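You operate a simulated robot arm through the tools that you are given. There is no shell and no other tool. Be economical: measure what you need, move in short steps, check, and stop when the job is done.

You are at the controls of a simulated robot arm. One attempt, no reset.

## Task
Roll out both doughs as the recipe card says.
Fine: first move the board's slider to that word; put the roller back. Set down upright: red roller.

It is judged by the outcome, as a careful person would: the job done as asked, and still so three seconds after it is handed in. It fails if anything else is knocked over, pushed out of place, dropped, spilled or broken.

## Robot
A 7-joint arm with a two-finger parallel gripper, fixed in place. Base frame: the origin is at the foot of the arm, x ahead of it, y to its left, z up; the work surface is at about z = 0.92. Lengths are in m, angles in degrees, forces in N, time in s.
With the tool pointing down near the work surface it reaches from about 0.28 to 0.68 m from the base axis. Its first joint turns from -66.0 to 66.0 degrees. Payload 1.57 kg.
The TCP is the grasp point between the finger pads, 0.03 m short of the fingertips. In the tool frame z runs along the fingers and y along their closing line. The gripper opens to 0.11 m. The fingers are 0.024 m wide and 0.012 m thick; the gripper's body (0.048 by 0.112 m) begins 0.078 m behind the TCP.
Orientation is told as [roll, pitch, yaw] about the base's x, y, z axes, in that order, counted from this pose: with the fingers straight down and closing along the base's y, the tool's x points along the base's -x, its y along +y and its z along -z.

## Interface
- The arm moves only by the tool play_rows. Its arguments are lists of equal length, an entry for each row: "dr": the turn, a rotation vector about the tool's x, y, z in degrees, a list of three; "linear": the shift along the tool's x, y, z in m, a list of three; "grip": the finger opening in m, from 0 to 0.11. In form: {"dr": [[rx, ry, rz], ...], "linear": [[dx, dy, dz], ...], "grip": [grip, ...]}. A call has 1 to 8 rows; each row shifts and turns the commanded pose from where the row before left it, along the tool's axes as they then stand. Each row takes 0.2 s and may step no farther than 0.05 m and 8.6 degrees from the row before; otherwise, or with a gripper value out of range, the whole call is refused. A pose out of reach is approached as far as the arm can. The call stops where the force on the tool passes 40 N (or 10 N more than at its start, if that is more) or the arm is blocked; 0.2 s more then pass. Each finger travels about 0.108 m/s and halts on what it meets, pressing with about 43 N; the grip force reading is that of the motor and also rises with nothing between the fingers. The clock runs only during rows and for 0.2 s after the last one: add rows that do not move to give the fingers time. The reply holds the time, the measured pose of the TCP, the force on the tool along the base axes, the opening and the grip force, in the units named above and with some noise, with the torque about the TCP (base axes, N m) and any sound that the robot's microphone picked up.
- Cameras (640 x 400 px; columns grow to the right, rows downward): "scene" is fixed at [0.1751, -0.3982, 1.4075]; the picture's right is [0.69, -0.73, 0.00], its down [-0.38, -0.36, -0.85] and it looks along [0.62, 0.58, -0.53] (base axes); focal length 242 px, centre (320, 200). "wrist" rides on the gripper at [0.07, 0.016, -0.141] in the tool frame; the picture's right is [-0.23, 0.97, 0.00], its down [-0.86, -0.20, -0.48] and it looks along [-0.47, -0.11, 0.88] (tool axes); focal length 222 px, centre (320, 200). There is no depth. A picture from a camera that has moved, and an enlarged one, comes with that camera's place and axes in the base frame and with its lens.
- snapshot(camera): a new picture of that camera. It takes no simulated time.
- enlarge(camera, box): a new picture of the part [left, top, right, bottom] of that camera's present view, enlarged. It takes no simulated time.
- finish_job(): hands the job in; it is judged then, once.

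Go step by step. Nothing tells you positions but the pictures and the camera data: compare them with the known pose of the tool, close in by small moves and look again before you grip or let go. The budget is 120 turns and 76 pictures, counting those below and the enlarged ones. Unless the task says otherwise, let go and move clear before handing in, and close with one line.

The tools are called after "Call:" as a command line: name --argument value ..., lists and objects as JSON in quotes. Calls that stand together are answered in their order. play_rows: Moves the arm, as the interface text tells. Its arguments: {"type":"object","properties":{"dr":{"type":"array"},"linear":{"type":"array"},"grip":{"type":"array"}},"required":["dr","linear","grip"]} The other tools are called the same way: snapshot (camera) takes a picture; enlarge (camera, box) takes an enlarged picture of a part of a camera's view; finish_job () hands the job in.

At the start:

```text
clock: 0.0
tool_pos: [0.3465, -0.2471, 1.2558]
ee_rot: [0.1, -0.1, 0.0]
wrist_force: [1.1, 1.0, 1.2]
ft_torque: [0.02, -0.03, -0.02]
finger_gap: 0.11
finger_force: 0.2
```

scene: 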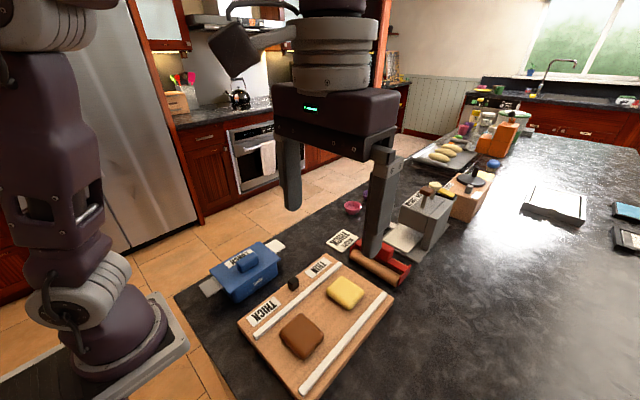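
wrist: 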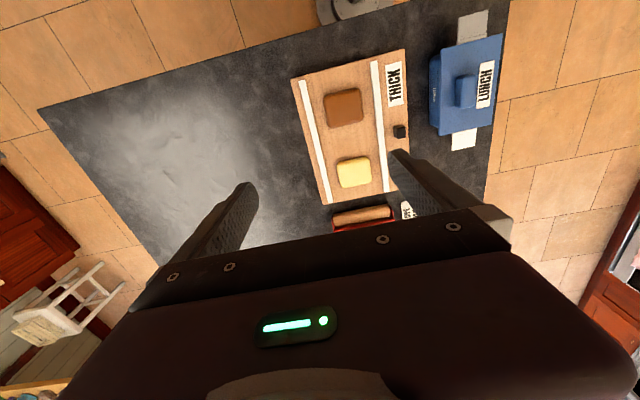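

I see a board with two doughs, a slider between THICK and THIN, a red roller beyond the board and a recipe card. I'll enlarge the views to read the card and the details.

Call:
enlarge --camera "scene" --box '[180, 220, 420, 400]'

Call:
enlarge --camera "scene" --box '[310, 130, 530, 290]'

```text
2.22 times, centred on (300, 310) of scene
camera zoom: at [0.1751, -0.3982, 1.4075], right [0.69, -0.73, 0.0], down [-0.38, -0.36, -0.85], along [0.62, 0.58, -0.53], focal length 539 px, centre (364, -44)
```

zoom: 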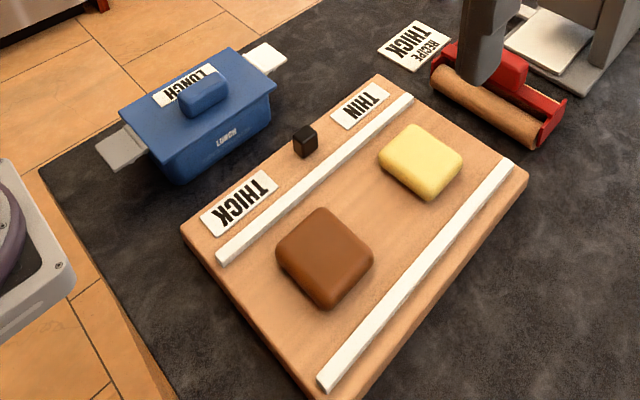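

```text
2.50 times, centred on (420, 210) of scene
camera zoom: at [0.1751, -0.3982, 1.4075], right [0.69, -0.73, 0.0], down [-0.38, -0.36, -0.85], along [0.62, 0.58, -0.53], focal length 606 px, centre (70, 175)
```

zoom: 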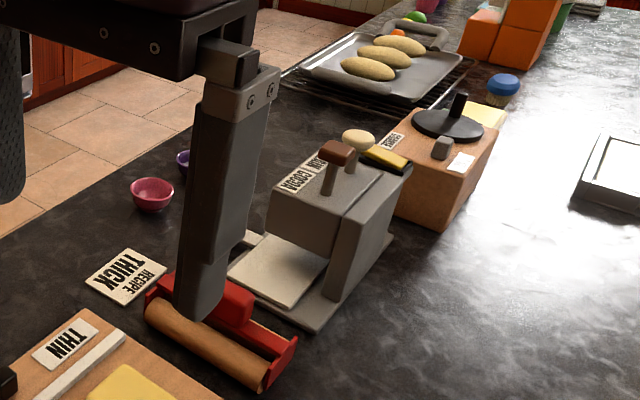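

The card reads THICK; the slider knob is mid-way on the board's left edge (about x 0.40, y -0.10), with THICK at the near end. I'll move forward to view the roller with the wrist camera and clear the scene view.

Call:
play_rows --dr '[[0, 0, 0], [0, 0, 0], [0, 0, 0], [0, 0, 0]]' --linear '[[-0.04, 0.04, 0], [-0.04, 0.04, 0], [-0.04, 0.03, 0], [-0.03, 0.0, 0]]' --grip '[0.11, 0.11, 0.11, 0.11]'

Call:
snapshot --camera "wrist"

Call:
enlarge --camera "scene" --box '[300, 180, 460, 300]'

```text
refused: row 1 steps farther than a row can; nothing moved
```

```text
71 pictures are left
camera wrist: at [0.2767, -0.2301, 1.3974], right [0.23, 0.97, 0.0], down [0.86, -0.2, 0.48], along [0.47, -0.11, -0.88], focal length 222 px, centre (320, 200)
```

wrist: 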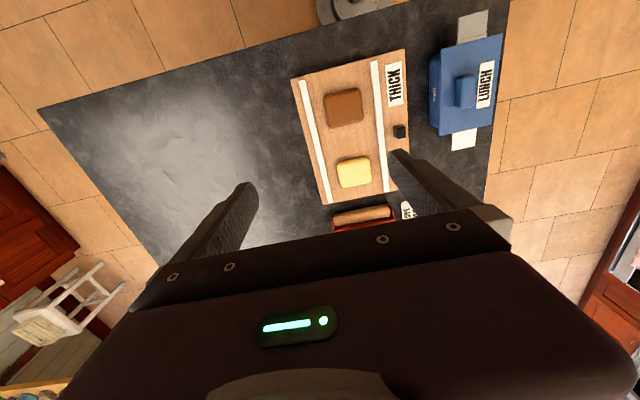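

```text
3.33 times, centred on (380, 240) of scene
camera zoom: at [0.1751, -0.3982, 1.4075], right [0.69, -0.73, 0.0], down [-0.38, -0.36, -0.85], along [0.62, 0.58, -0.53], focal length 808 px, centre (120, 67)
```

zoom: 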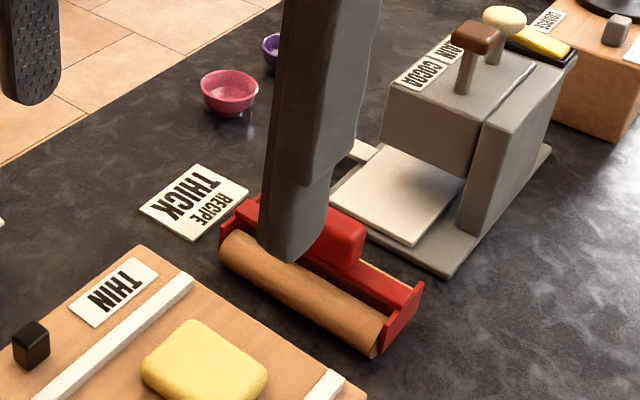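

The row was too long a step (diagonal); I'll repeat it with shorter rows.

Call:
play_rows --dr '[[0, 0, 0], [0, 0, 0], [0, 0, 0], [0, 0, 0], [0, 0, 0]]' --linear '[[-0.035, 0.03, 0], [-0.035, 0.03, 0], [-0.035, 0.03, 0], [-0.035, 0.02, 0], [-0.03, 0.0, 0]]' --grip '[0.11, 0.11, 0.11, 0.11, 0.11]'

Call:
snapshot --camera "wrist"

Call:
enlarge --camera "scene" --box '[300, 180, 460, 300]'

```text
clock: 1.2
tool_pos: [0.5165, -0.1394, 1.257]
ee_rot: [0.1, 0.0, 0.0]
wrist_force: [0.4, 0.4, -0.1]
ft_torque: [0.01, 0.03, 0.02]
finger_gap: 0.1097
finger_force: 0.2
```

```text
69 pictures are left
camera wrist: at [0.4462, -0.1225, 1.3987], right [0.23, 0.97, 0.0], down [0.85, -0.2, 0.48], along [0.47, -0.11, -0.88], focal length 222 px, centre (320, 200)
```

wrist: 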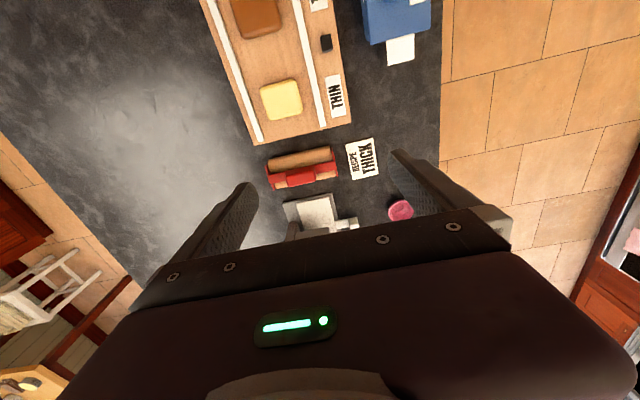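

```text
3.33 times, centred on (380, 240) of scene
camera zoom: at [0.1751, -0.3982, 1.4075], right [0.69, -0.73, 0.0], down [-0.38, -0.36, -0.85], along [0.62, 0.58, -0.53], focal length 808 px, centre (120, 67)
```

zoom: 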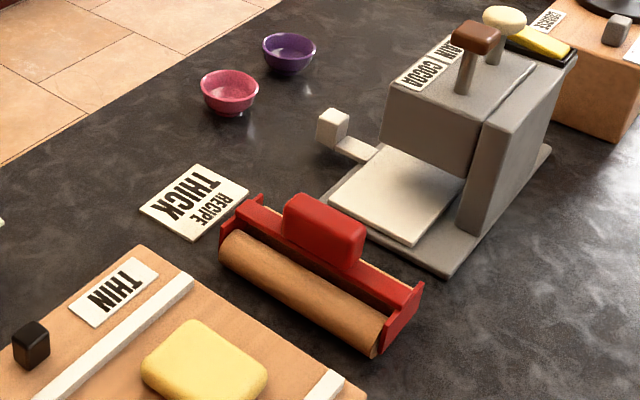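

Call:
enlarge --camera "wrist" --box '[230, 80, 400, 220]'

Call:
enlarge --camera "scene" --box '[345, 215, 415, 275]'

```text
2.86 times, centred on (315, 150) of wrist
camera zoom: at [0.4462, -0.1225, 1.3987], right [0.23, 0.97, 0.0], down [0.85, -0.2, 0.48], along [0.47, -0.11, -0.88], focal length 635 px, centre (334, 343)
```

zoom: 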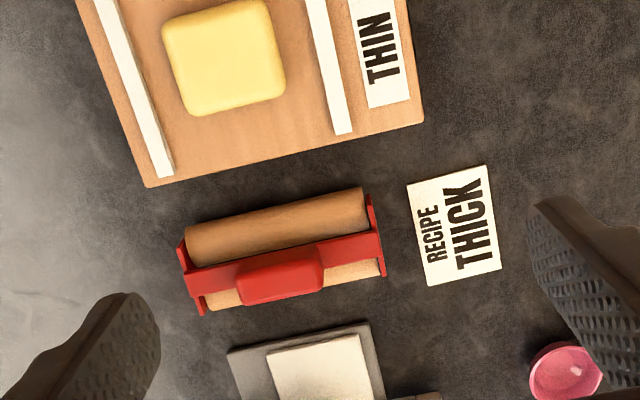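

```text
6.67 times, centred on (380, 245) of scene
camera zoom: at [0.1751, -0.3982, 1.4075], right [0.69, -0.73, 0.0], down [-0.38, -0.36, -0.85], along [0.62, 0.58, -0.53], focal length 1616 px, centre (-80, -100)
```

zoom: 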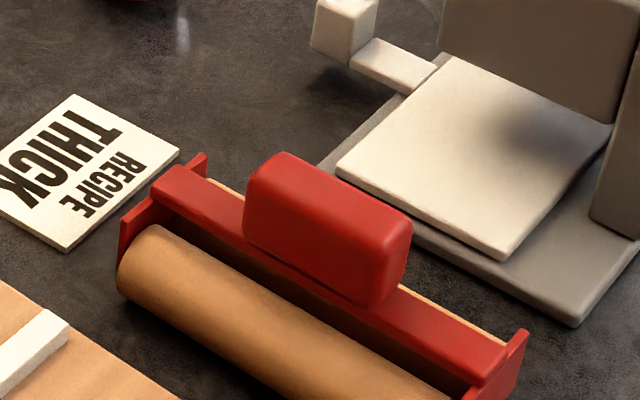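

The roller is a red frame with two wooden cylinders (axes along y) and a handle on top near (0.60, -0.195, 0.99), in line with the board's rails (y about -0.27 to -0.135). First the slider: close the fingers and descend beyond the knob to look closer.

Call:
play_rows --dr '[[0, 0, 0], [0, 0, 0], [0, 0, 0], [0, 0, 0], [0, 0, 0], [0, 0, 0]]' --linear '[[0.013, 0.006, 0.035], [0.013, 0.006, 0.035], [0.013, 0.006, 0.035], [0.013, 0.006, 0.035], [0.013, 0.006, 0.035], [0.0115, 0.005, 0.03]]' --grip '[0.08, 0.05, 0.02, 0, 0, 0]'

Call:
snapshot --camera "wrist"

Call:
enlarge --camera "scene" --box '[230, 220, 370, 330]'

```text
clock: 2.6
tool_pos: [0.4408, -0.1039, 1.0498]
ee_rot: [0.0, 0.0, 0.0]
wrist_force: [0.2, 0.2, -0.5]
ft_torque: [-0.01, 0.04, -0.03]
finger_gap: 0.0
finger_force: 20.3
```

```text
65 pictures are left
camera wrist: at [0.3706, -0.0859, 1.192], right [0.23, 0.97, 0.0], down [0.85, -0.2, 0.48], along [0.47, -0.11, -0.88], focal length 222 px, centre (320, 200)
```

wrist: 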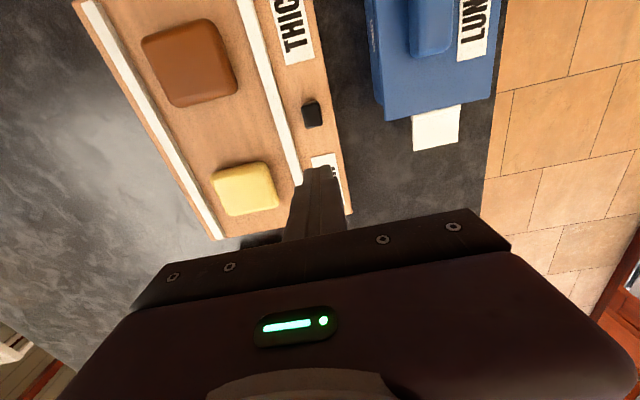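

```text
3.64 times, centred on (300, 275) of scene
camera zoom: at [0.1751, -0.3982, 1.4075], right [0.69, -0.73, 0.0], down [-0.38, -0.36, -0.85], along [0.62, 0.58, -0.53], focal length 882 px, centre (393, -73)
```

zoom: 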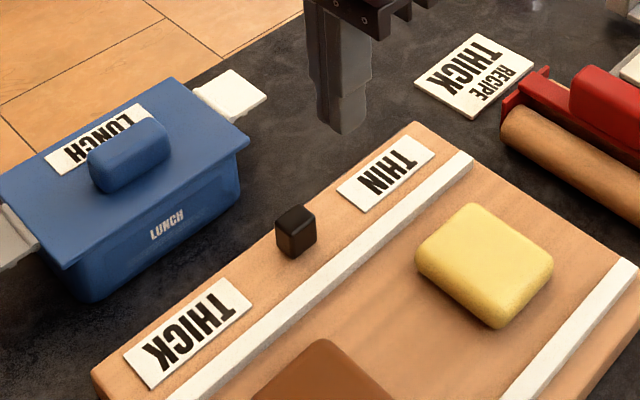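

The knob is at about (0.398, -0.101), THICK's label centre near x=0.32. I'll lower the closed fingers just beyond the knob so the tips end at z≈0.95, and check.

Call:
play_rows --dr '[[0, 0, 0], [0, 0, 0], [0, 0, 0]]' --linear '[[0, 0.002, 0.035], [0, 0, 0.025], [0, 0, 0.009]]' --grip '[0, 0, 0]'

Call:
enlarge --camera "scene" --box '[250, 220, 350, 300]'

Call:
enlarge --camera "wrist" --box '[220, 40, 420, 240]'

```text
clock: 3.4
tool_pos: [0.4409, -0.1019, 0.9812]
ee_rot: [0.1, 0.0, 0.0]
wrist_force: [-0.8, 0.3, -0.1]
ft_torque: [-0.01, 0.0, -0.02]
finger_gap: 0.0001
finger_force: 21.8
```

```text
5.00 times, centred on (300, 260) of scene
camera zoom: at [0.1751, -0.3982, 1.4075], right [0.69, -0.73, 0.0], down [-0.38, -0.36, -0.85], along [0.62, 0.58, -0.53], focal length 1212 px, centre (420, -100)
```

zoom: 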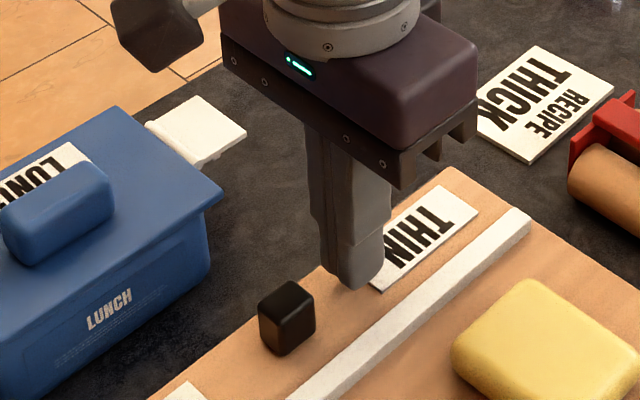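

```text
2.00 times, centred on (320, 140) of wrist
camera zoom: at [0.3714, -0.0842, 1.1235], right [0.23, 0.97, 0.0], down [0.86, -0.2, 0.48], along [0.47, -0.11, -0.88], focal length 444 px, centre (320, 320)
```

zoom: 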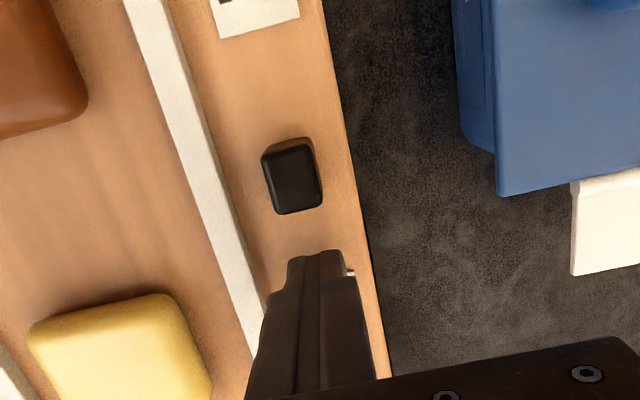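

Aligned with the knob. Now push it toward THICK (−x, i.e. tool +x) in small steps.

Call:
play_rows --dr '[[0, 0, 0], [0, 0, 0], [0, 0, 0], [0, 0, 0]]' --linear '[[0, 0.001, 0.004], [0.018, 0, 0], [0.015, 0, 0], [0.015, 0, 0]]' --grip '[0, 0, 0, 0]'

Call:
enlarge --camera "scene" --box '[230, 220, 370, 330]'

```text
clock: 4.4
tool_pos: [0.3988, -0.099, 0.9783]
ee_rot: [0.0, -0.8, 0.3]
wrist_force: [39.2, 7.3, -4.2]
ft_torque: [-0.01, -0.68, -0.04]
finger_gap: 0.0002
finger_force: 21.5
```

```text
3.64 times, centred on (300, 275) of scene
camera zoom: at [0.1764, -0.398, 1.4074], right [0.69, -0.73, 0.0], down [-0.39, -0.36, -0.85], along [0.62, 0.58, -0.53], focal length 882 px, centre (393, -73)
```

zoom: 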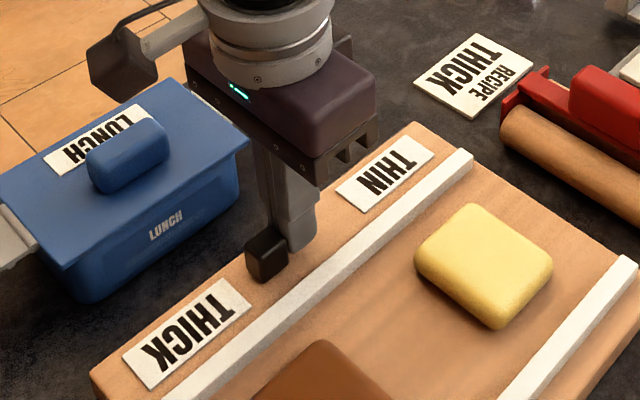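

The knob slid toward THICK about 27 mm and then force rose to 39 N—probably an end stop. I'll back off and look.

Call:
play_rows --dr '[[0, 0, 0], [0, 0, 0]]' --linear '[[-0.02, 0, 0], [0, 0, 0]]' --grip '[0, 0]'

Call:
enlarge --camera "scene" --box '[230, 220, 370, 330]'

Call:
enlarge --camera "wrist" --box '[220, 0, 420, 200]'

```text
clock: 5.0
tool_pos: [0.4107, -0.1008, 0.9777]
ee_rot: [0.1, 0.2, 0.0]
wrist_force: [0.7, -0.3, -0.6]
ft_torque: [-0.01, 0.0, 0.03]
finger_gap: 0.0
finger_force: 21.3
```

```text
3.64 times, centred on (300, 275) of scene
camera zoom: at [0.1751, -0.3982, 1.4075], right [0.69, -0.73, 0.0], down [-0.38, -0.36, -0.85], along [0.62, 0.58, -0.53], focal length 882 px, centre (393, -73)
```

zoom: 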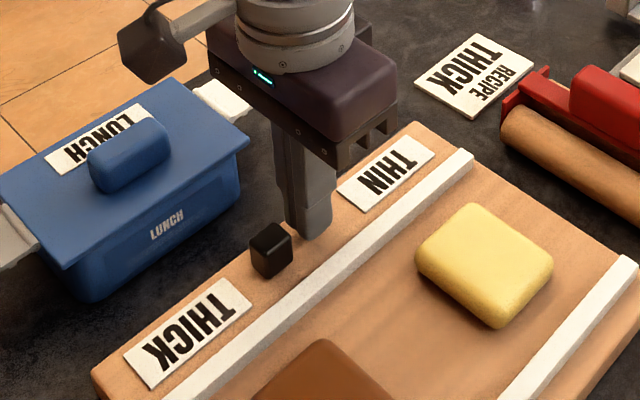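

```text
2.00 times, centred on (320, 100) of wrist
camera zoom: at [0.3425, -0.0828, 1.1201], right [0.23, 0.97, 0.0], down [0.86, -0.2, 0.48], along [0.46, -0.11, -0.88], focal length 444 px, centre (320, 400)
```

zoom: 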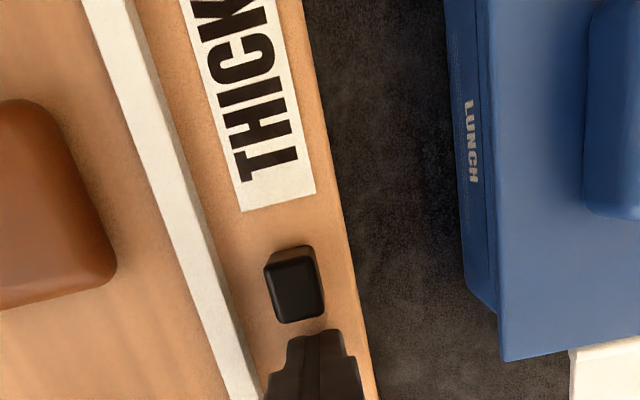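

The knob is at x≈0.377, still short of the THICK label. I'll push again slowly to tell friction from an end stop.

Call:
play_rows --dr '[[0, 0, 0], [0, 0, 0], [0, 0, 0], [0, 0, 0], [0, 0, 0], [0, 0, 0], [0, 0, 0]]' --linear '[[0.006, 0, 0], [0.004, 0, 0], [0.004, 0, 0], [0.004, 0, 0], [0.004, 0, 0], [0.004, 0, 0], [0.004, 0, 0]]' --grip '[0, 0, 0, 0, 0, 0, 0]'

Call:
enlarge --camera "wrist" --box '[220, 0, 420, 200]'

```text
clock: 6.1
tool_pos: [0.401, -0.1002, 0.9797]
ee_rot: [-0.1, -1.3, 0.3]
wrist_force: [17.5, 0.1, 3.8]
ft_torque: [-0.1, -0.17, 0.03]
finger_gap: 0.0
finger_force: 20.7
stopped in row 5: the force on the tool passed its limit at 43 N (the readings are from after the stop); the commanded pose is now the measured one
```

```text
2.00 times, centred on (320, 100) of wrist
camera zoom: at [0.3277, -0.0822, 1.12], right [0.22, 0.97, 0.0], down [0.85, -0.19, 0.5], along [0.49, -0.11, -0.87], focal length 444 px, centre (320, 400)
```

zoom: 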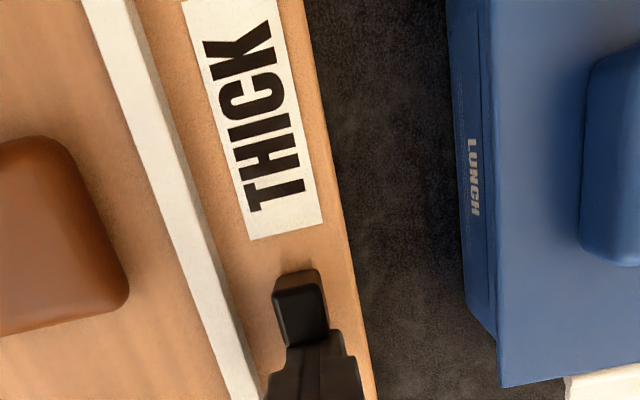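

It stopped at the same place twice, so that's the end stop with the board unmoved. I'll back away, rise, and check the rails and board.

Call:
play_rows --dr '[[0, 1.3, 0], [0, 0, 0], [0, 0, 0], [0, 0, 0], [0, 0, 0], [0, 0, 0], [0, 0, 0]]' --linear '[[-0.012, 0, 0], [-0.01, 0, 0], [0, 0, -0.04], [0, 0, -0.04], [-0.03, -0.02, -0.03], [-0.03, -0.02, -0.02], [-0.03, -0.02, -0.02]]' --grip '[0, 0, 0, 0, 0.03, 0.06, 0.09]'

Call:
enlarge --camera "scene" --box '[180, 220, 420, 400]'

Call:
snapshot --camera "wrist"

```text
clock: 7.7
tool_pos: [0.5094, -0.1598, 1.1269]
ee_rot: [-0.2, 0.5, 0.2]
wrist_force: [-0.5, 0.3, -0.1]
ft_torque: [0.02, 0.03, -0.03]
finger_gap: 0.0899
finger_force: 0.1
```

```text
2.22 times, centred on (300, 310) of scene
camera zoom: at [0.1751, -0.3982, 1.4075], right [0.69, -0.73, 0.0], down [-0.38, -0.36, -0.85], along [0.62, 0.58, -0.53], focal length 539 px, centre (364, -44)
```

zoom: 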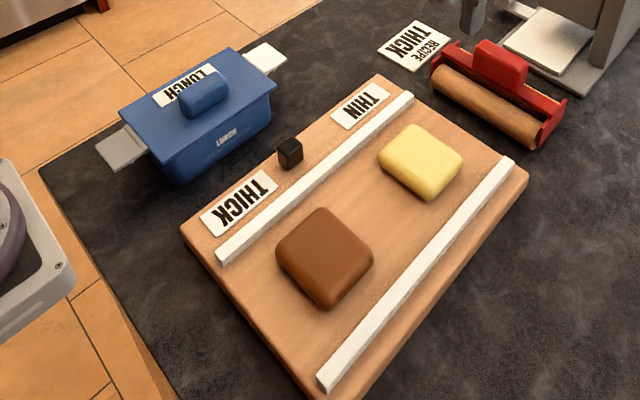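

```text
56 pictures are left
camera wrist: at [0.4412, -0.1425, 1.2701], right [0.22, 0.97, 0.0], down [0.86, -0.2, 0.47], along [0.46, -0.11, -0.88], focal length 222 px, centre (320, 200)
```

wrist: 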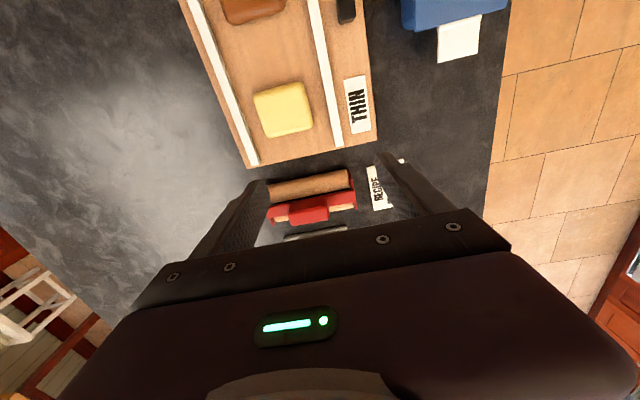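

The board is intact and the rails look in order. Next I move above the roller handle with open fingers (closing along y over the handle's length) and check.

Call:
play_rows --dr '[[0, 0, 0], [0, -0.4, 0], [0, 0, 0], [0, 0, 0]]' --linear '[[-0.03, -0.012, 0], [-0.03, -0.012, 0], [-0.027, -0.012, 0], [0, 0, 0.035]]' --grip '[0.1, 0.1, 0.1, 0.1]'

Call:
enlarge --camera "wrist" --box '[200, 80, 420, 240]'

Call:
enlarge --camera "scene" --box '[330, 180, 430, 280]'

```text
clock: 8.7
tool_pos: [0.5973, -0.1968, 1.0911]
ee_rot: [-0.3, 0.0, 0.2]
wrist_force: [-0.6, 0.1, 0.0]
ft_torque: [0.02, -0.02, 0.01]
finger_gap: 0.1001
finger_force: 0.1
```

```text
2.50 times, centred on (310, 160) of wrist
camera zoom: at [0.5279, -0.1789, 1.2339], right [0.22, 0.97, 0.0], down [0.86, -0.2, 0.48], along [0.46, -0.11, -0.88], focal length 555 px, centre (345, 300)
```

zoom: 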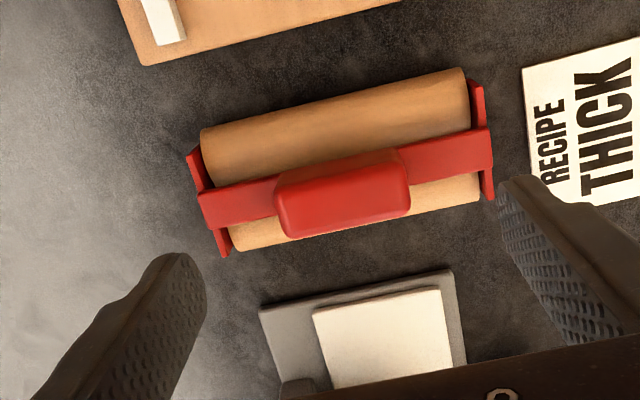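

```text
4.00 times, centred on (380, 230) of scene
camera zoom: at [0.1752, -0.3982, 1.4075], right [0.69, -0.73, 0.0], down [-0.38, -0.36, -0.85], along [0.62, 0.58, -0.53], focal length 970 px, centre (80, 80)
```

zoom: 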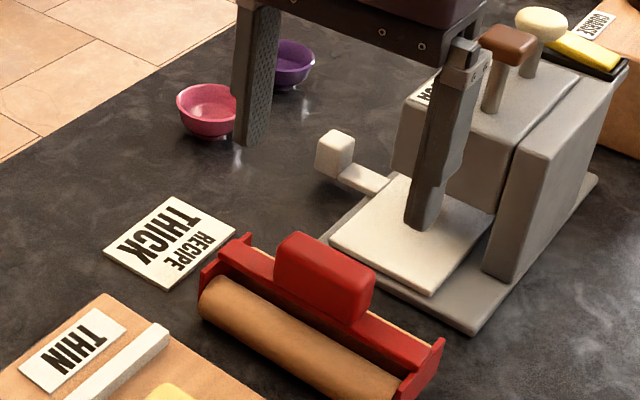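

The handle is at about (0.601, -0.198), top z≈0.995, aligned with y. I descend around its ends to about z 1.005.

Call:
play_rows --dr '[[0, 0, 0], [0, 0, 0], [0, 0, 0], [0, 0, 0]]' --linear '[[-0.004, -0.001, 0.03], [0, 0, 0.03], [0, 0, 0.02], [0, 0, 0.004]]' --grip '[0.1, 0.1, 0.1, 0.1]'

Call:
enlarge --camera "wrist" --box '[200, 80, 420, 240]'

Call:
enlarge --camera "scene" --box '[330, 180, 430, 280]'

```text
clock: 9.7
tool_pos: [0.6024, -0.1969, 1.0089]
ee_rot: [-0.2, -0.1, 0.2]
wrist_force: [0.5, 0.1, -0.9]
ft_torque: [-0.01, -0.01, -0.03]
finger_gap: 0.1001
finger_force: 0.1
```

```text
2.50 times, centred on (310, 160) of wrist
camera zoom: at [0.5326, -0.1793, 1.1509], right [0.22, 0.97, 0.0], down [0.86, -0.2, 0.48], along [0.47, -0.11, -0.88], focal length 555 px, centre (345, 300)
```

zoom: 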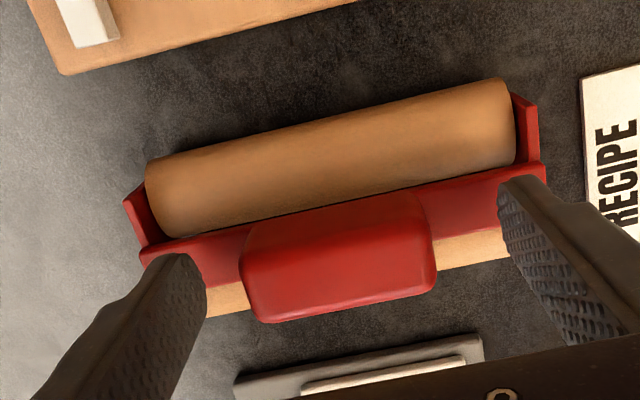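

```text
4.00 times, centred on (380, 230) of scene
camera zoom: at [0.1751, -0.3982, 1.4075], right [0.69, -0.73, 0.0], down [-0.38, -0.36, -0.85], along [0.62, 0.58, -0.53], focal length 970 px, centre (80, 80)
```

zoom: 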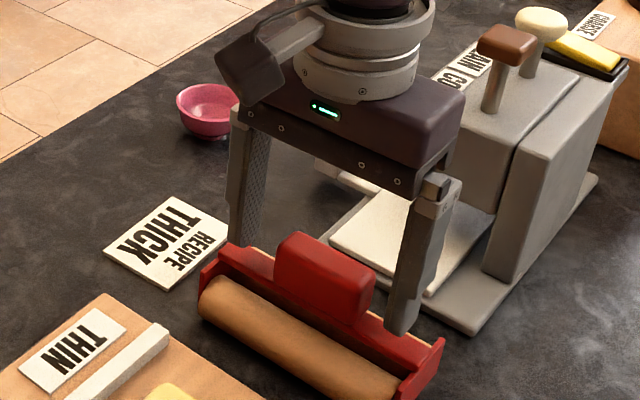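

Fingers straddle the handle well. I shift 2 mm forward, lower 6 mm, and close.

Call:
play_rows --dr '[[0, 0, 0], [0, 0, 0], [0, 0, 0], [0, 0, 0], [0, 0, 0]]' --linear '[[-0.002, -0.001, 0.006], [0, 0, 0], [0, 0, 0], [0, 0, 0], [0, 0, 0]]' --grip '[0.1, 0.07, 0.05, 0.045, 0.045]'

Call:
enlarge --camera "scene" --box '[330, 180, 430, 280]'

```text
clock: 10.9
tool_pos: [0.6047, -0.1989, 1.0024]
ee_rot: [-0.3, 0.0, 0.2]
wrist_force: [-0.1, -1.8, 1.2]
ft_torque: [-0.07, 0.0, 0.0]
finger_gap: 0.0594
finger_force: 42.7
```

```text
4.00 times, centred on (380, 230) of scene
camera zoom: at [0.1751, -0.3983, 1.4075], right [0.69, -0.73, 0.0], down [-0.38, -0.36, -0.85], along [0.62, 0.58, -0.53], focal length 970 px, centre (80, 80)
```

zoom: 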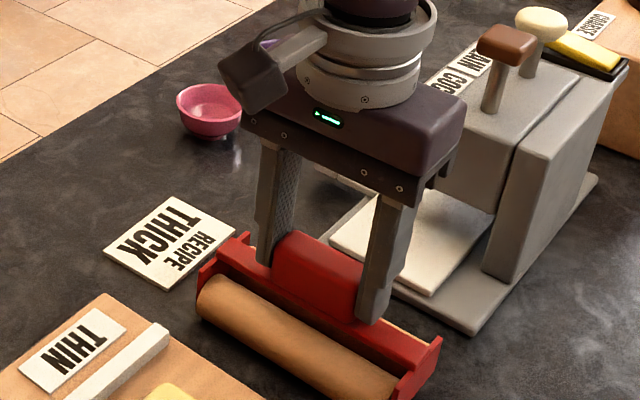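

Gripped (59 mm). Home TCP is (0.6047, -0.1989, 1.0024). Lifting gently.

Call:
play_rows --dr '[[0, 0, 0], [0, 0, 0], [0, 0, 0], [0, 0, 0]]' --linear '[[0, 0, -0.015], [0, 0, -0.025], [0, 0, -0.03], [0, 0, 0]]' --grip '[0.045, 0.045, 0.045, 0.045]'

Call:
snapshot --camera "scene"

Call:
snapshot --camera "wrist"

```text
clock: 11.9
tool_pos: [0.6053, -0.1984, 1.074]
ee_rot: [-0.2, 0.1, 0.2]
wrist_force: [0.0, -0.7, -2.5]
ft_torque: [0.02, -0.02, 0.01]
finger_gap: 0.0596
finger_force: 42.8
```

```text
50 pictures are left
```

scene: 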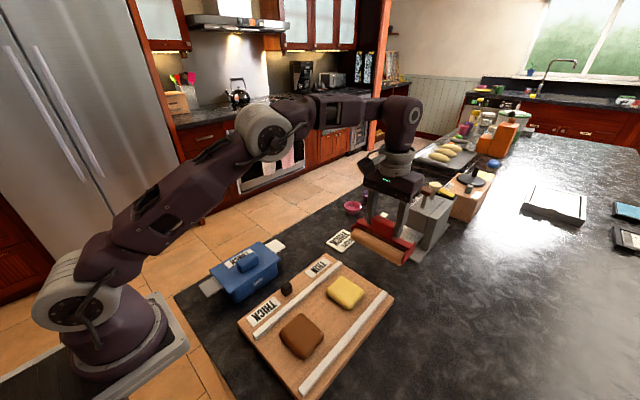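

```text
49 pictures are left
camera wrist: at [0.5351, -0.1794, 1.216], right [0.22, 0.97, 0.0], down [0.86, -0.2, 0.48], along [0.47, -0.11, -0.88], focal length 222 px, centre (320, 200)
```

wrist: 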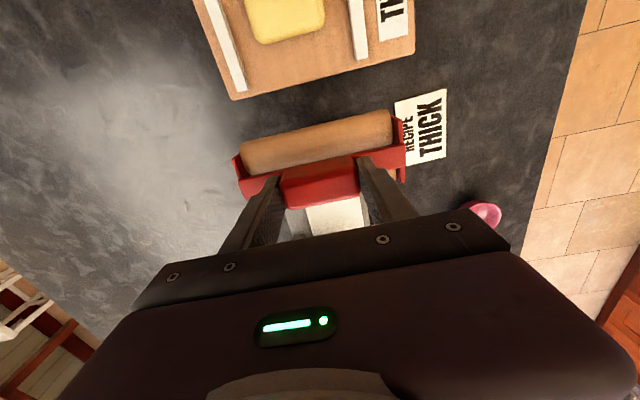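

Lifted level. The roller's bottom is 0.082 below the TCP. I'll carry it over the far end of the rails and check lateral alignment.

Call:
play_rows --dr '[[0, 0, 0], [0, 0, 0], [0, 0, 0], [0, 0, 0]]' --linear '[[0.03, 0, 0], [0.03, 0, 0], [0.02, 0, 0.015], [0, 0, 0]]' --grip '[0.045, 0.045, 0.045, 0.045]'

Call:
enlarge --camera "scene" --box '[300, 210, 420, 310]'

Call:
enlarge --camera "wrist" --box '[180, 20, 440, 220]'

```text
clock: 12.9
tool_pos: [0.5243, -0.1975, 1.0573]
ee_rot: [-0.2, 0.0, 0.2]
wrist_force: [0.1, 0.1, -3.9]
ft_torque: [0.0, 0.03, 0.02]
finger_gap: 0.0593
finger_force: 43.3
```

```text
4.00 times, centred on (360, 260) of scene
camera zoom: at [0.1752, -0.3982, 1.4075], right [0.69, -0.73, 0.0], down [-0.38, -0.36, -0.85], along [0.62, 0.58, -0.53], focal length 970 px, centre (160, -40)
```

zoom: 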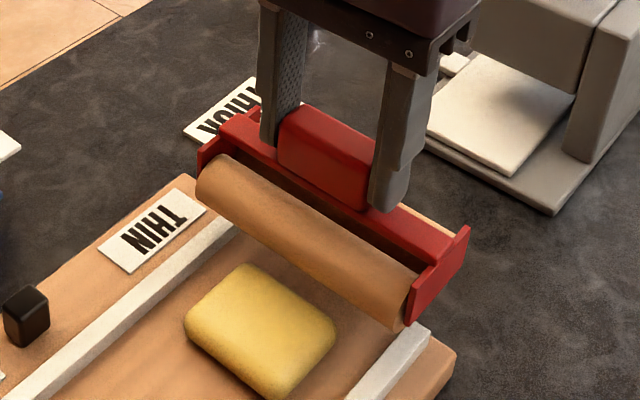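

```text
2.00 times, centred on (310, 120) of wrist
camera zoom: at [0.4534, -0.179, 1.1998], right [0.22, 0.97, 0.0], down [0.86, -0.2, 0.48], along [0.47, -0.11, -0.88], focal length 444 px, centre (340, 360)
```

zoom: 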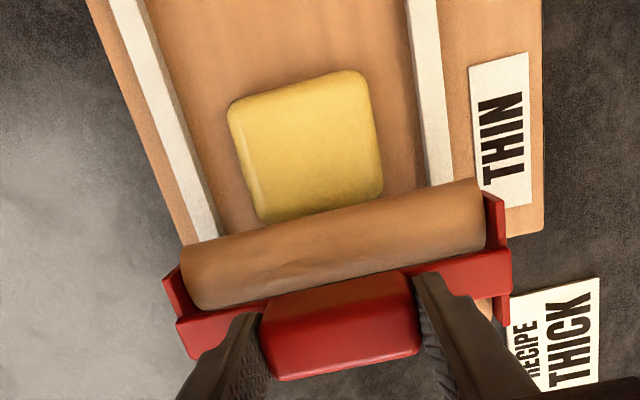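

The roller is about 3 mm off the rail centre in +y. To avoid shoving the dough I'll come down from above the yellow dough (x≈0.46) and lower gently with force feedback.

Call:
play_rows --dr '[[0, 0, 0], [0, 0, 0], [0, 0, 0], [0, 0, 0], [0, 0, 0]]' --linear '[[0, -0.003, -0.02], [0.03, 0, 0], [0.03, 0, 0], [0.004, 0, 0.01], [0, 0, 0]]' --grip '[0.045, 0.045, 0.045, 0.045, 0.045]'

Call:
enlarge --camera "scene" --box '[280, 220, 400, 320]'

Call:
enlarge --camera "wrist" --box '[180, 20, 440, 220]'

```text
clock: 14.1
tool_pos: [0.4611, -0.2012, 1.067]
ee_rot: [-0.3, 0.0, 0.2]
wrist_force: [0.3, 0.4, -3.1]
ft_torque: [-0.02, 0.0, 0.0]
finger_gap: 0.0595
finger_force: 43.5
```

```text
4.00 times, centred on (340, 270) of scene
camera zoom: at [0.1752, -0.3982, 1.4075], right [0.69, -0.73, 0.0], down [-0.38, -0.36, -0.85], along [0.62, 0.58, -0.53], focal length 970 px, centre (240, -80)
```

zoom: 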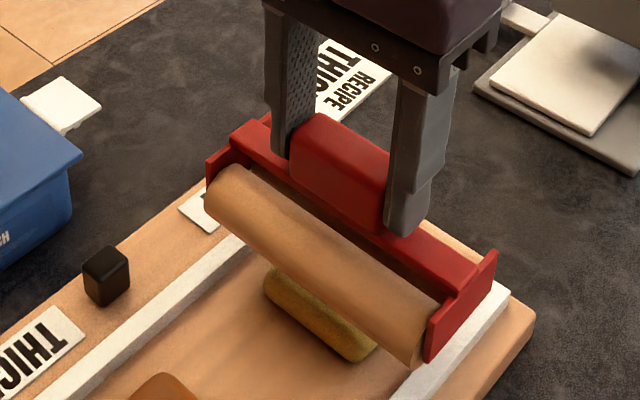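

```text
2.00 times, centred on (310, 120) of wrist
camera zoom: at [0.3895, -0.1838, 1.2099], right [0.22, 0.97, 0.0], down [0.86, -0.2, 0.48], along [0.47, -0.11, -0.88], focal length 444 px, centre (340, 360)
```

zoom: 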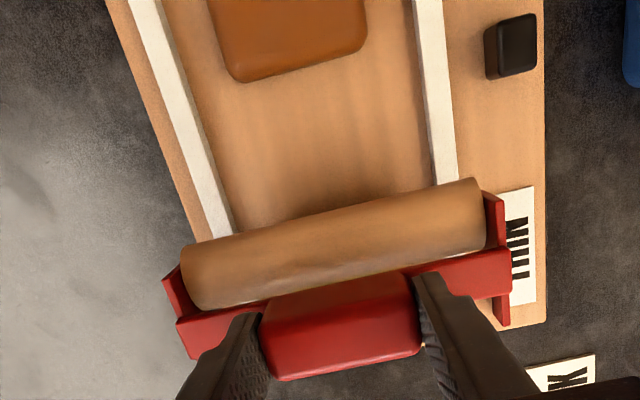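

Over the yellow dough and lined up. Lowering in 4 mm steps.

Call:
play_rows --dr '[[0, 0, 0], [0, 0, 0], [0, 0, 0], [0, 0, 0], [0, 0, 0]]' --linear '[[0, 0, 0.005], [0, 0, 0.004], [0, 0, 0.004], [0, 0, 0.003], [0, 0, 0.003]]' --grip '[0.045, 0.045, 0.045, 0.045, 0.045]'

```text
clock: 15.3
tool_pos: [0.4613, -0.2013, 1.0486]
ee_rot: [-0.3, 0.0, 0.1]
wrist_force: [0.4, -0.3, -3.4]
ft_torque: [-0.03, 0.02, -0.01]
finger_gap: 0.0592
finger_force: 42.9
```

No contact yet (roller bottom ≈0.966); continuing down.

Call:
play_rows --dr '[[0, 0, 0], [0, 0, 0], [0, 0, 0]]' --linear '[[0, 0, 0.003], [0, 0, 0.003], [0, 0, 0.002]]' --grip '[0.045, 0.045, 0.045]'

Call:
enlarge --camera "scene" --box '[280, 220, 400, 320]'

```text
clock: 16.1
tool_pos: [0.4608, -0.201, 1.0387]
ee_rot: [-0.2, 0.1, 0.1]
wrist_force: [-0.5, -0.2, -2.1]
ft_torque: [0.05, 0.02, -0.03]
finger_gap: 0.0595
finger_force: 43.3
```

```text
4.00 times, centred on (340, 270) of scene
camera zoom: at [0.1752, -0.3982, 1.4074], right [0.69, -0.73, 0.0], down [-0.38, -0.36, -0.85], along [0.62, 0.58, -0.53], focal length 970 px, centre (240, -80)
```

zoom: 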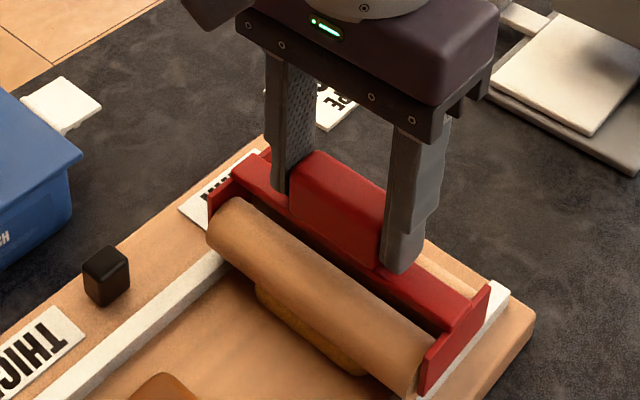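

Call:
play_rows --dr '[[0, 0, 0], [0, 0, 0], [0, 0, 0], [0, 0, 0]]' --linear '[[0, 0, 0.002], [0, 0, 0.002], [0, 0, 0.002], [0, 0, 0.0]]' --grip '[0.045, 0.045, 0.045, 0.045]'

```text
clock: 17.1
tool_pos: [0.4596, -0.2005, 1.0361]
ee_rot: [-0.2, 0.1, 0.3]
wrist_force: [-3.0, 0.2, 27.3]
ft_torque: [0.38, 0.41, -0.05]
finger_gap: 0.0595
finger_force: 43.2
```

Contact: ~30 N with the roller bottom at ≈0.954. Checking whether it's on the rails or the dough.

Call:
enlarge --camera "scene" --box '[280, 220, 400, 320]'

Call:
enlarge --camera "wrist" --box '[180, 20, 440, 220]'

```text
4.00 times, centred on (340, 270) of scene
camera zoom: at [0.1747, -0.398, 1.4076], right [0.69, -0.73, 0.0], down [-0.38, -0.36, -0.85], along [0.62, 0.58, -0.53], focal length 970 px, centre (240, -80)
```

zoom: 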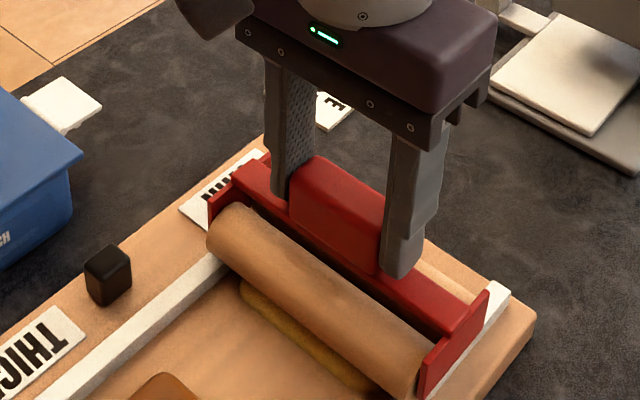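

```text
2.00 times, centred on (310, 120) of wrist
camera zoom: at [0.3901, -0.183, 1.1781], right [0.22, 0.97, 0.0], down [0.86, -0.2, 0.48], along [0.47, -0.11, -0.88], focal length 444 px, centre (340, 360)
```

zoom: 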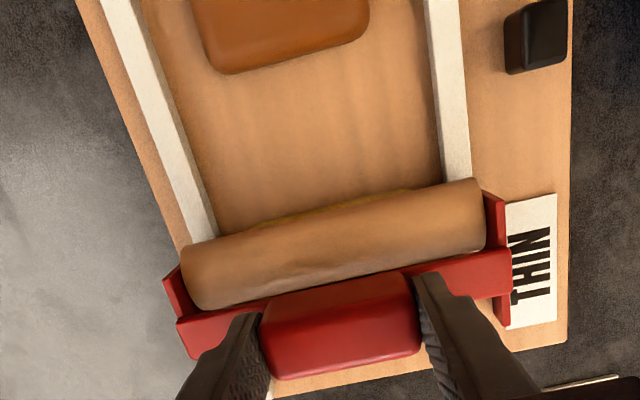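

The yellow dough is spreading and the roller is at the rails. I'll ease pressure a bit and roll to and fro over the yellow dough.

Call:
play_rows --dr '[[0, 0, 0], [0, 0, 0], [0, 0, 0], [0, 0, 0], [0, 0, 0], [0, 0, 0], [0, 0, 0], [0, 0, 0]]' --linear '[[0, 0, -0.001], [-0.01, 0, 0], [-0.01, 0, 0], [-0.01, 0, 0], [-0.008, 0, 0], [0.01, 0, 0], [0.01, 0, 0], [0.01, 0, 0]]' --grip '[0.045, 0.045, 0.045, 0.045, 0.045, 0.045, 0.045, 0.045]'

```text
clock: 18.9
tool_pos: [0.4681, -0.2007, 1.0357]
ee_rot: [-0.2, 0.1, 0.2]
wrist_force: [0.7, 0.6, 4.7]
ft_torque: [0.43, -0.01, -0.03]
finger_gap: 0.0596
finger_force: 43.4
```

It rolls easily. I'll press slightly more and continue rolling toward −x.

Call:
play_rows --dr '[[0, 0, 0], [0, 0, 0], [0, 0, 0], [0, 0, 0], [0, 0, 0], [0, 0, 0], [0, 0, 0], [0, 0, 0]]' --linear '[[0.008, 0, 0.0006], [0.01, 0, 0], [0.01, 0, 0], [0.01, 0, 0], [0.01, 0, 0], [-0.015, 0, 0], [-0.015, 0, 0], [-0.015, 0, 0]]' --grip '[0.045, 0.045, 0.045, 0.045, 0.045, 0.045, 0.045, 0.045]'

Call:
enlarge --camera "scene" --box '[240, 220, 420, 370]'

```text
clock: 20.7
tool_pos: [0.4648, -0.2009, 1.0353]
ee_rot: [-0.2, -0.1, 0.2]
wrist_force: [1.9, 1.6, 18.7]
ft_torque: [0.66, 0.12, 0.04]
finger_gap: 0.0592
finger_force: 42.7
```

```text
2.67 times, centred on (330, 295) of scene
camera zoom: at [0.1749, -0.398, 1.4075], right [0.69, -0.73, 0.0], down [-0.38, -0.36, -0.85], along [0.62, 0.58, -0.53], focal length 646 px, centre (293, -53)
```

zoom: 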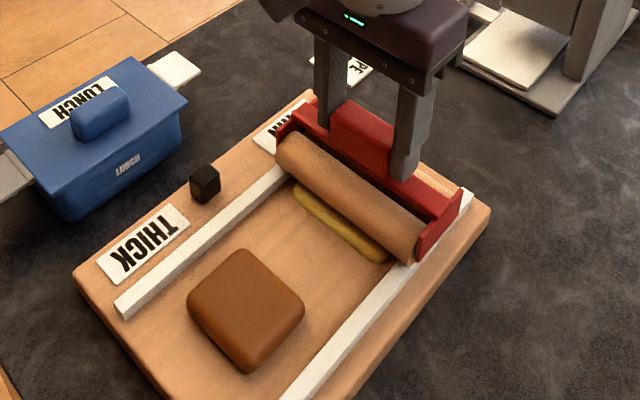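

Call:
play_rows --dr '[[0, 0, 0], [0, 0, 0], [0, 0, 0], [0, 0, 0], [0, 0, 0], [0, 0, 0], [0, 0, 0], [0, 0, 0]]' --linear '[[-0.015, 0, 0], [-0.015, 0, 0], [0.02, 0, 0], [0.02, 0, 0], [0.02, 0, 0], [0, 0, -0.02], [0, 0, -0.03], [0, 0, 0]]' --grip '[0.045, 0.045, 0.045, 0.045, 0.045, 0.045, 0.045, 0.045]'

Call:
enlarge --camera "scene" --box '[240, 220, 420, 370]'

Call:
snapshot --camera "wrist"

```text
clock: 22.5
tool_pos: [0.4349, -0.2011, 1.0854]
ee_rot: [-0.1, 0.1, 0.2]
wrist_force: [-0.5, -0.4, -1.7]
ft_torque: [-0.02, -0.01, 0.02]
finger_gap: 0.0595
finger_force: 43.2
```

```text
2.67 times, centred on (330, 295) of scene
camera zoom: at [0.1752, -0.3982, 1.4075], right [0.69, -0.73, 0.0], down [-0.38, -0.36, -0.85], along [0.62, 0.58, -0.53], focal length 646 px, centre (293, -53)
```

zoom: 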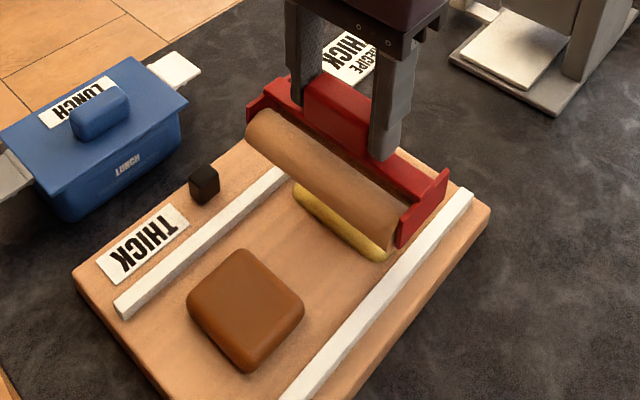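

```text
39 pictures are left
camera wrist: at [0.3645, -0.1833, 1.2281], right [0.22, 0.97, 0.0], down [0.86, -0.2, 0.48], along [0.46, -0.11, -0.88], focal length 222 px, centre (320, 200)
```

wrist: 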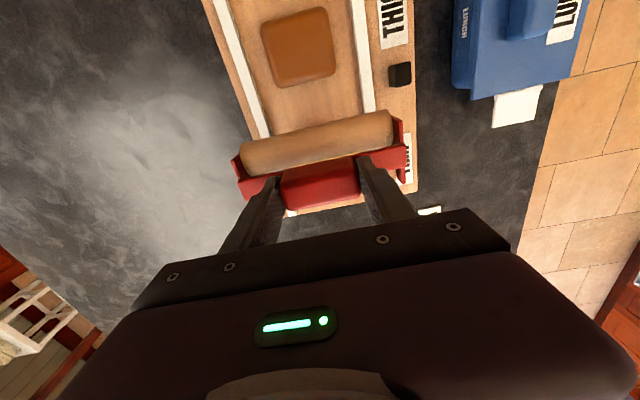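

Now over to the brown dough (x≈0.335), with the yellow one revealed for a check.

Call:
play_rows --dr '[[0, 0, 0], [0, 0, 0], [0, 0, 0], [0, 0, 0]]' --linear '[[0.035, 0, 0], [0.035, 0, 0], [0.03, 0, 0], [0, 0, 0.01]]' --grip '[0.045, 0.045, 0.045, 0.045]'

Call:
enlarge --camera "scene" --box '[240, 220, 420, 370]'

```text
clock: 23.5
tool_pos: [0.3348, -0.2011, 1.0748]
ee_rot: [-0.3, 0.0, 0.1]
wrist_force: [0.1, 0.2, -3.2]
ft_torque: [0.01, 0.01, 0.0]
finger_gap: 0.0597
finger_force: 42.7
```

```text
2.67 times, centred on (330, 295) of scene
camera zoom: at [0.1752, -0.3982, 1.4075], right [0.69, -0.73, 0.0], down [-0.38, -0.36, -0.85], along [0.62, 0.58, -0.53], focal length 646 px, centre (293, -53)
```

zoom: 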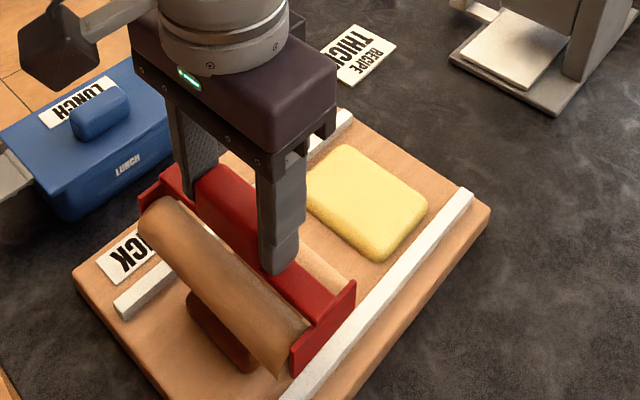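

Yellow is evenly flattened. Now lowering over the brown dough.

Call:
play_rows --dr '[[0, 0, 0], [0, 0, 0], [0, 0, 0], [0, 0, 0], [0, 0, 0], [0, 0, 0], [0, 0, 0], [0, 0, 0]]' --linear '[[0, 0, 0.012], [0, 0, 0.01], [0, 0, 0.006], [0, 0, 0.004], [0, 0, 0.003], [0, 0, 0.002], [0, 0, 0.0015], [0, 0, 0]]' --grip '[0.045, 0.045, 0.045, 0.045, 0.045, 0.045, 0.045, 0.045]'

```text
clock: 25.3
tool_pos: [0.335, -0.2004, 1.0372]
ee_rot: [-0.1, 0.1, 0.1]
wrist_force: [0.2, 0.1, -2.8]
ft_torque: [0.0, -0.01, -0.02]
finger_gap: 0.0595
finger_force: 43.1
```

Call:
play_rows --dr '[[0, 0, 0], [0, 0, 0], [0, 0, 0]]' --linear '[[0, 0, 0.001], [0, 0, 0.001], [0, 0, 0]]' --grip '[0.045, 0.045, 0.045]'

Call:
enlarge --camera "scene" --box '[220, 230, 400, 380]'

```text
clock: 26.1
tool_pos: [0.3347, -0.2007, 1.0356]
ee_rot: [0.0, 0.1, 0.2]
wrist_force: [-0.6, -0.6, -2.2]
ft_torque: [0.02, -0.01, 0.0]
finger_gap: 0.0593
finger_force: 42.8
```

```text
2.67 times, centred on (310, 305) of scene
camera zoom: at [0.1752, -0.3982, 1.4075], right [0.69, -0.73, 0.0], down [-0.38, -0.36, -0.85], along [0.62, 0.58, -0.53], focal length 646 px, centre (347, -80)
```

zoom: 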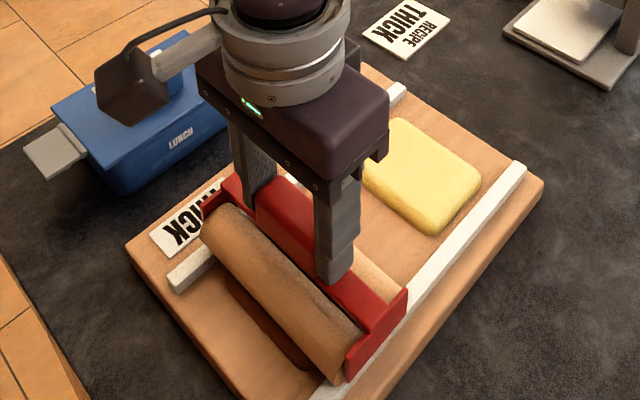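

Call:
play_rows --dr '[[0, 0, 0], [0, 0, 0], [0, 0, 0]]' --linear '[[0, 0, 0.001], [0, 0, 0.001], [0, 0, 0]]' --grip '[0.045, 0.045, 0.045]'

```text
clock: 26.9
tool_pos: [0.3363, -0.202, 1.034]
ee_rot: [-0.3, -0.2, 0.2]
wrist_force: [5.1, 1.6, 31.4]
ft_torque: [0.38, -0.03, -0.01]
finger_gap: 0.0594
finger_force: 43.2
```

On the rails with ~34 N. Ease slightly and roll to and fro over the brown dough.

Call:
play_rows --dr '[[0, 0, 0], [0, 0, 0], [0, 0, 0], [0, 0, 0], [0, 0, 0], [0, 0, 0], [0, 0, 0], [0, 0, 0]]' --linear '[[0, 0, -0.0007], [-0.012, 0, 0], [-0.012, 0, 0], [-0.012, 0, 0], [0.012, 0, 0], [0.012, 0, 0], [0.012, 0, 0], [0.012, 0, 0]]' --grip '[0.045, 0.045, 0.045, 0.045, 0.045, 0.045, 0.045, 0.045]'

```text
clock: 28.7
tool_pos: [0.3233, -0.2006, 1.0339]
ee_rot: [-0.1, 0.1, 0.2]
wrist_force: [-0.1, 8.4, 20.5]
ft_torque: [0.16, -0.17, 0.07]
finger_gap: 0.0593
finger_force: 42.9
```

Call:
play_rows --dr '[[0, 0, 0], [0, 0, 0], [0, 0, 0], [0, 0, 0], [0, 0, 0], [0, 0, 0], [0, 0, 0], [0, 0, 0]]' --linear '[[0.008, 0, 0], [-0.012, 0, 0], [-0.015, 0, 0], [-0.015, 0, 0], [-0.015, 0, 0], [0.015, 0, 0], [0.015, 0, 0], [0.015, 0, 0]]' --grip '[0.045, 0.045, 0.045, 0.045, 0.045, 0.045, 0.045, 0.045]'

Call:
enlarge --camera "scene" --box '[220, 230, 400, 380]'

```text
clock: 30.5
tool_pos: [0.3268, -0.2014, 1.0336]
ee_rot: [-0.2, 0.2, 0.1]
wrist_force: [-1.0, -4.2, 3.8]
ft_torque: [-0.12, -0.05, -0.05]
finger_gap: 0.0593
finger_force: 43.2
```

```text
2.67 times, centred on (310, 305) of scene
camera zoom: at [0.1751, -0.3983, 1.4075], right [0.69, -0.73, 0.0], down [-0.38, -0.36, -0.85], along [0.62, 0.58, -0.53], focal length 646 px, centre (347, -80)
```

zoom: 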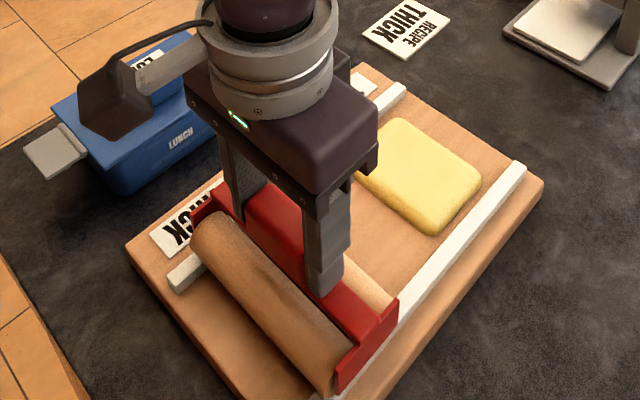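

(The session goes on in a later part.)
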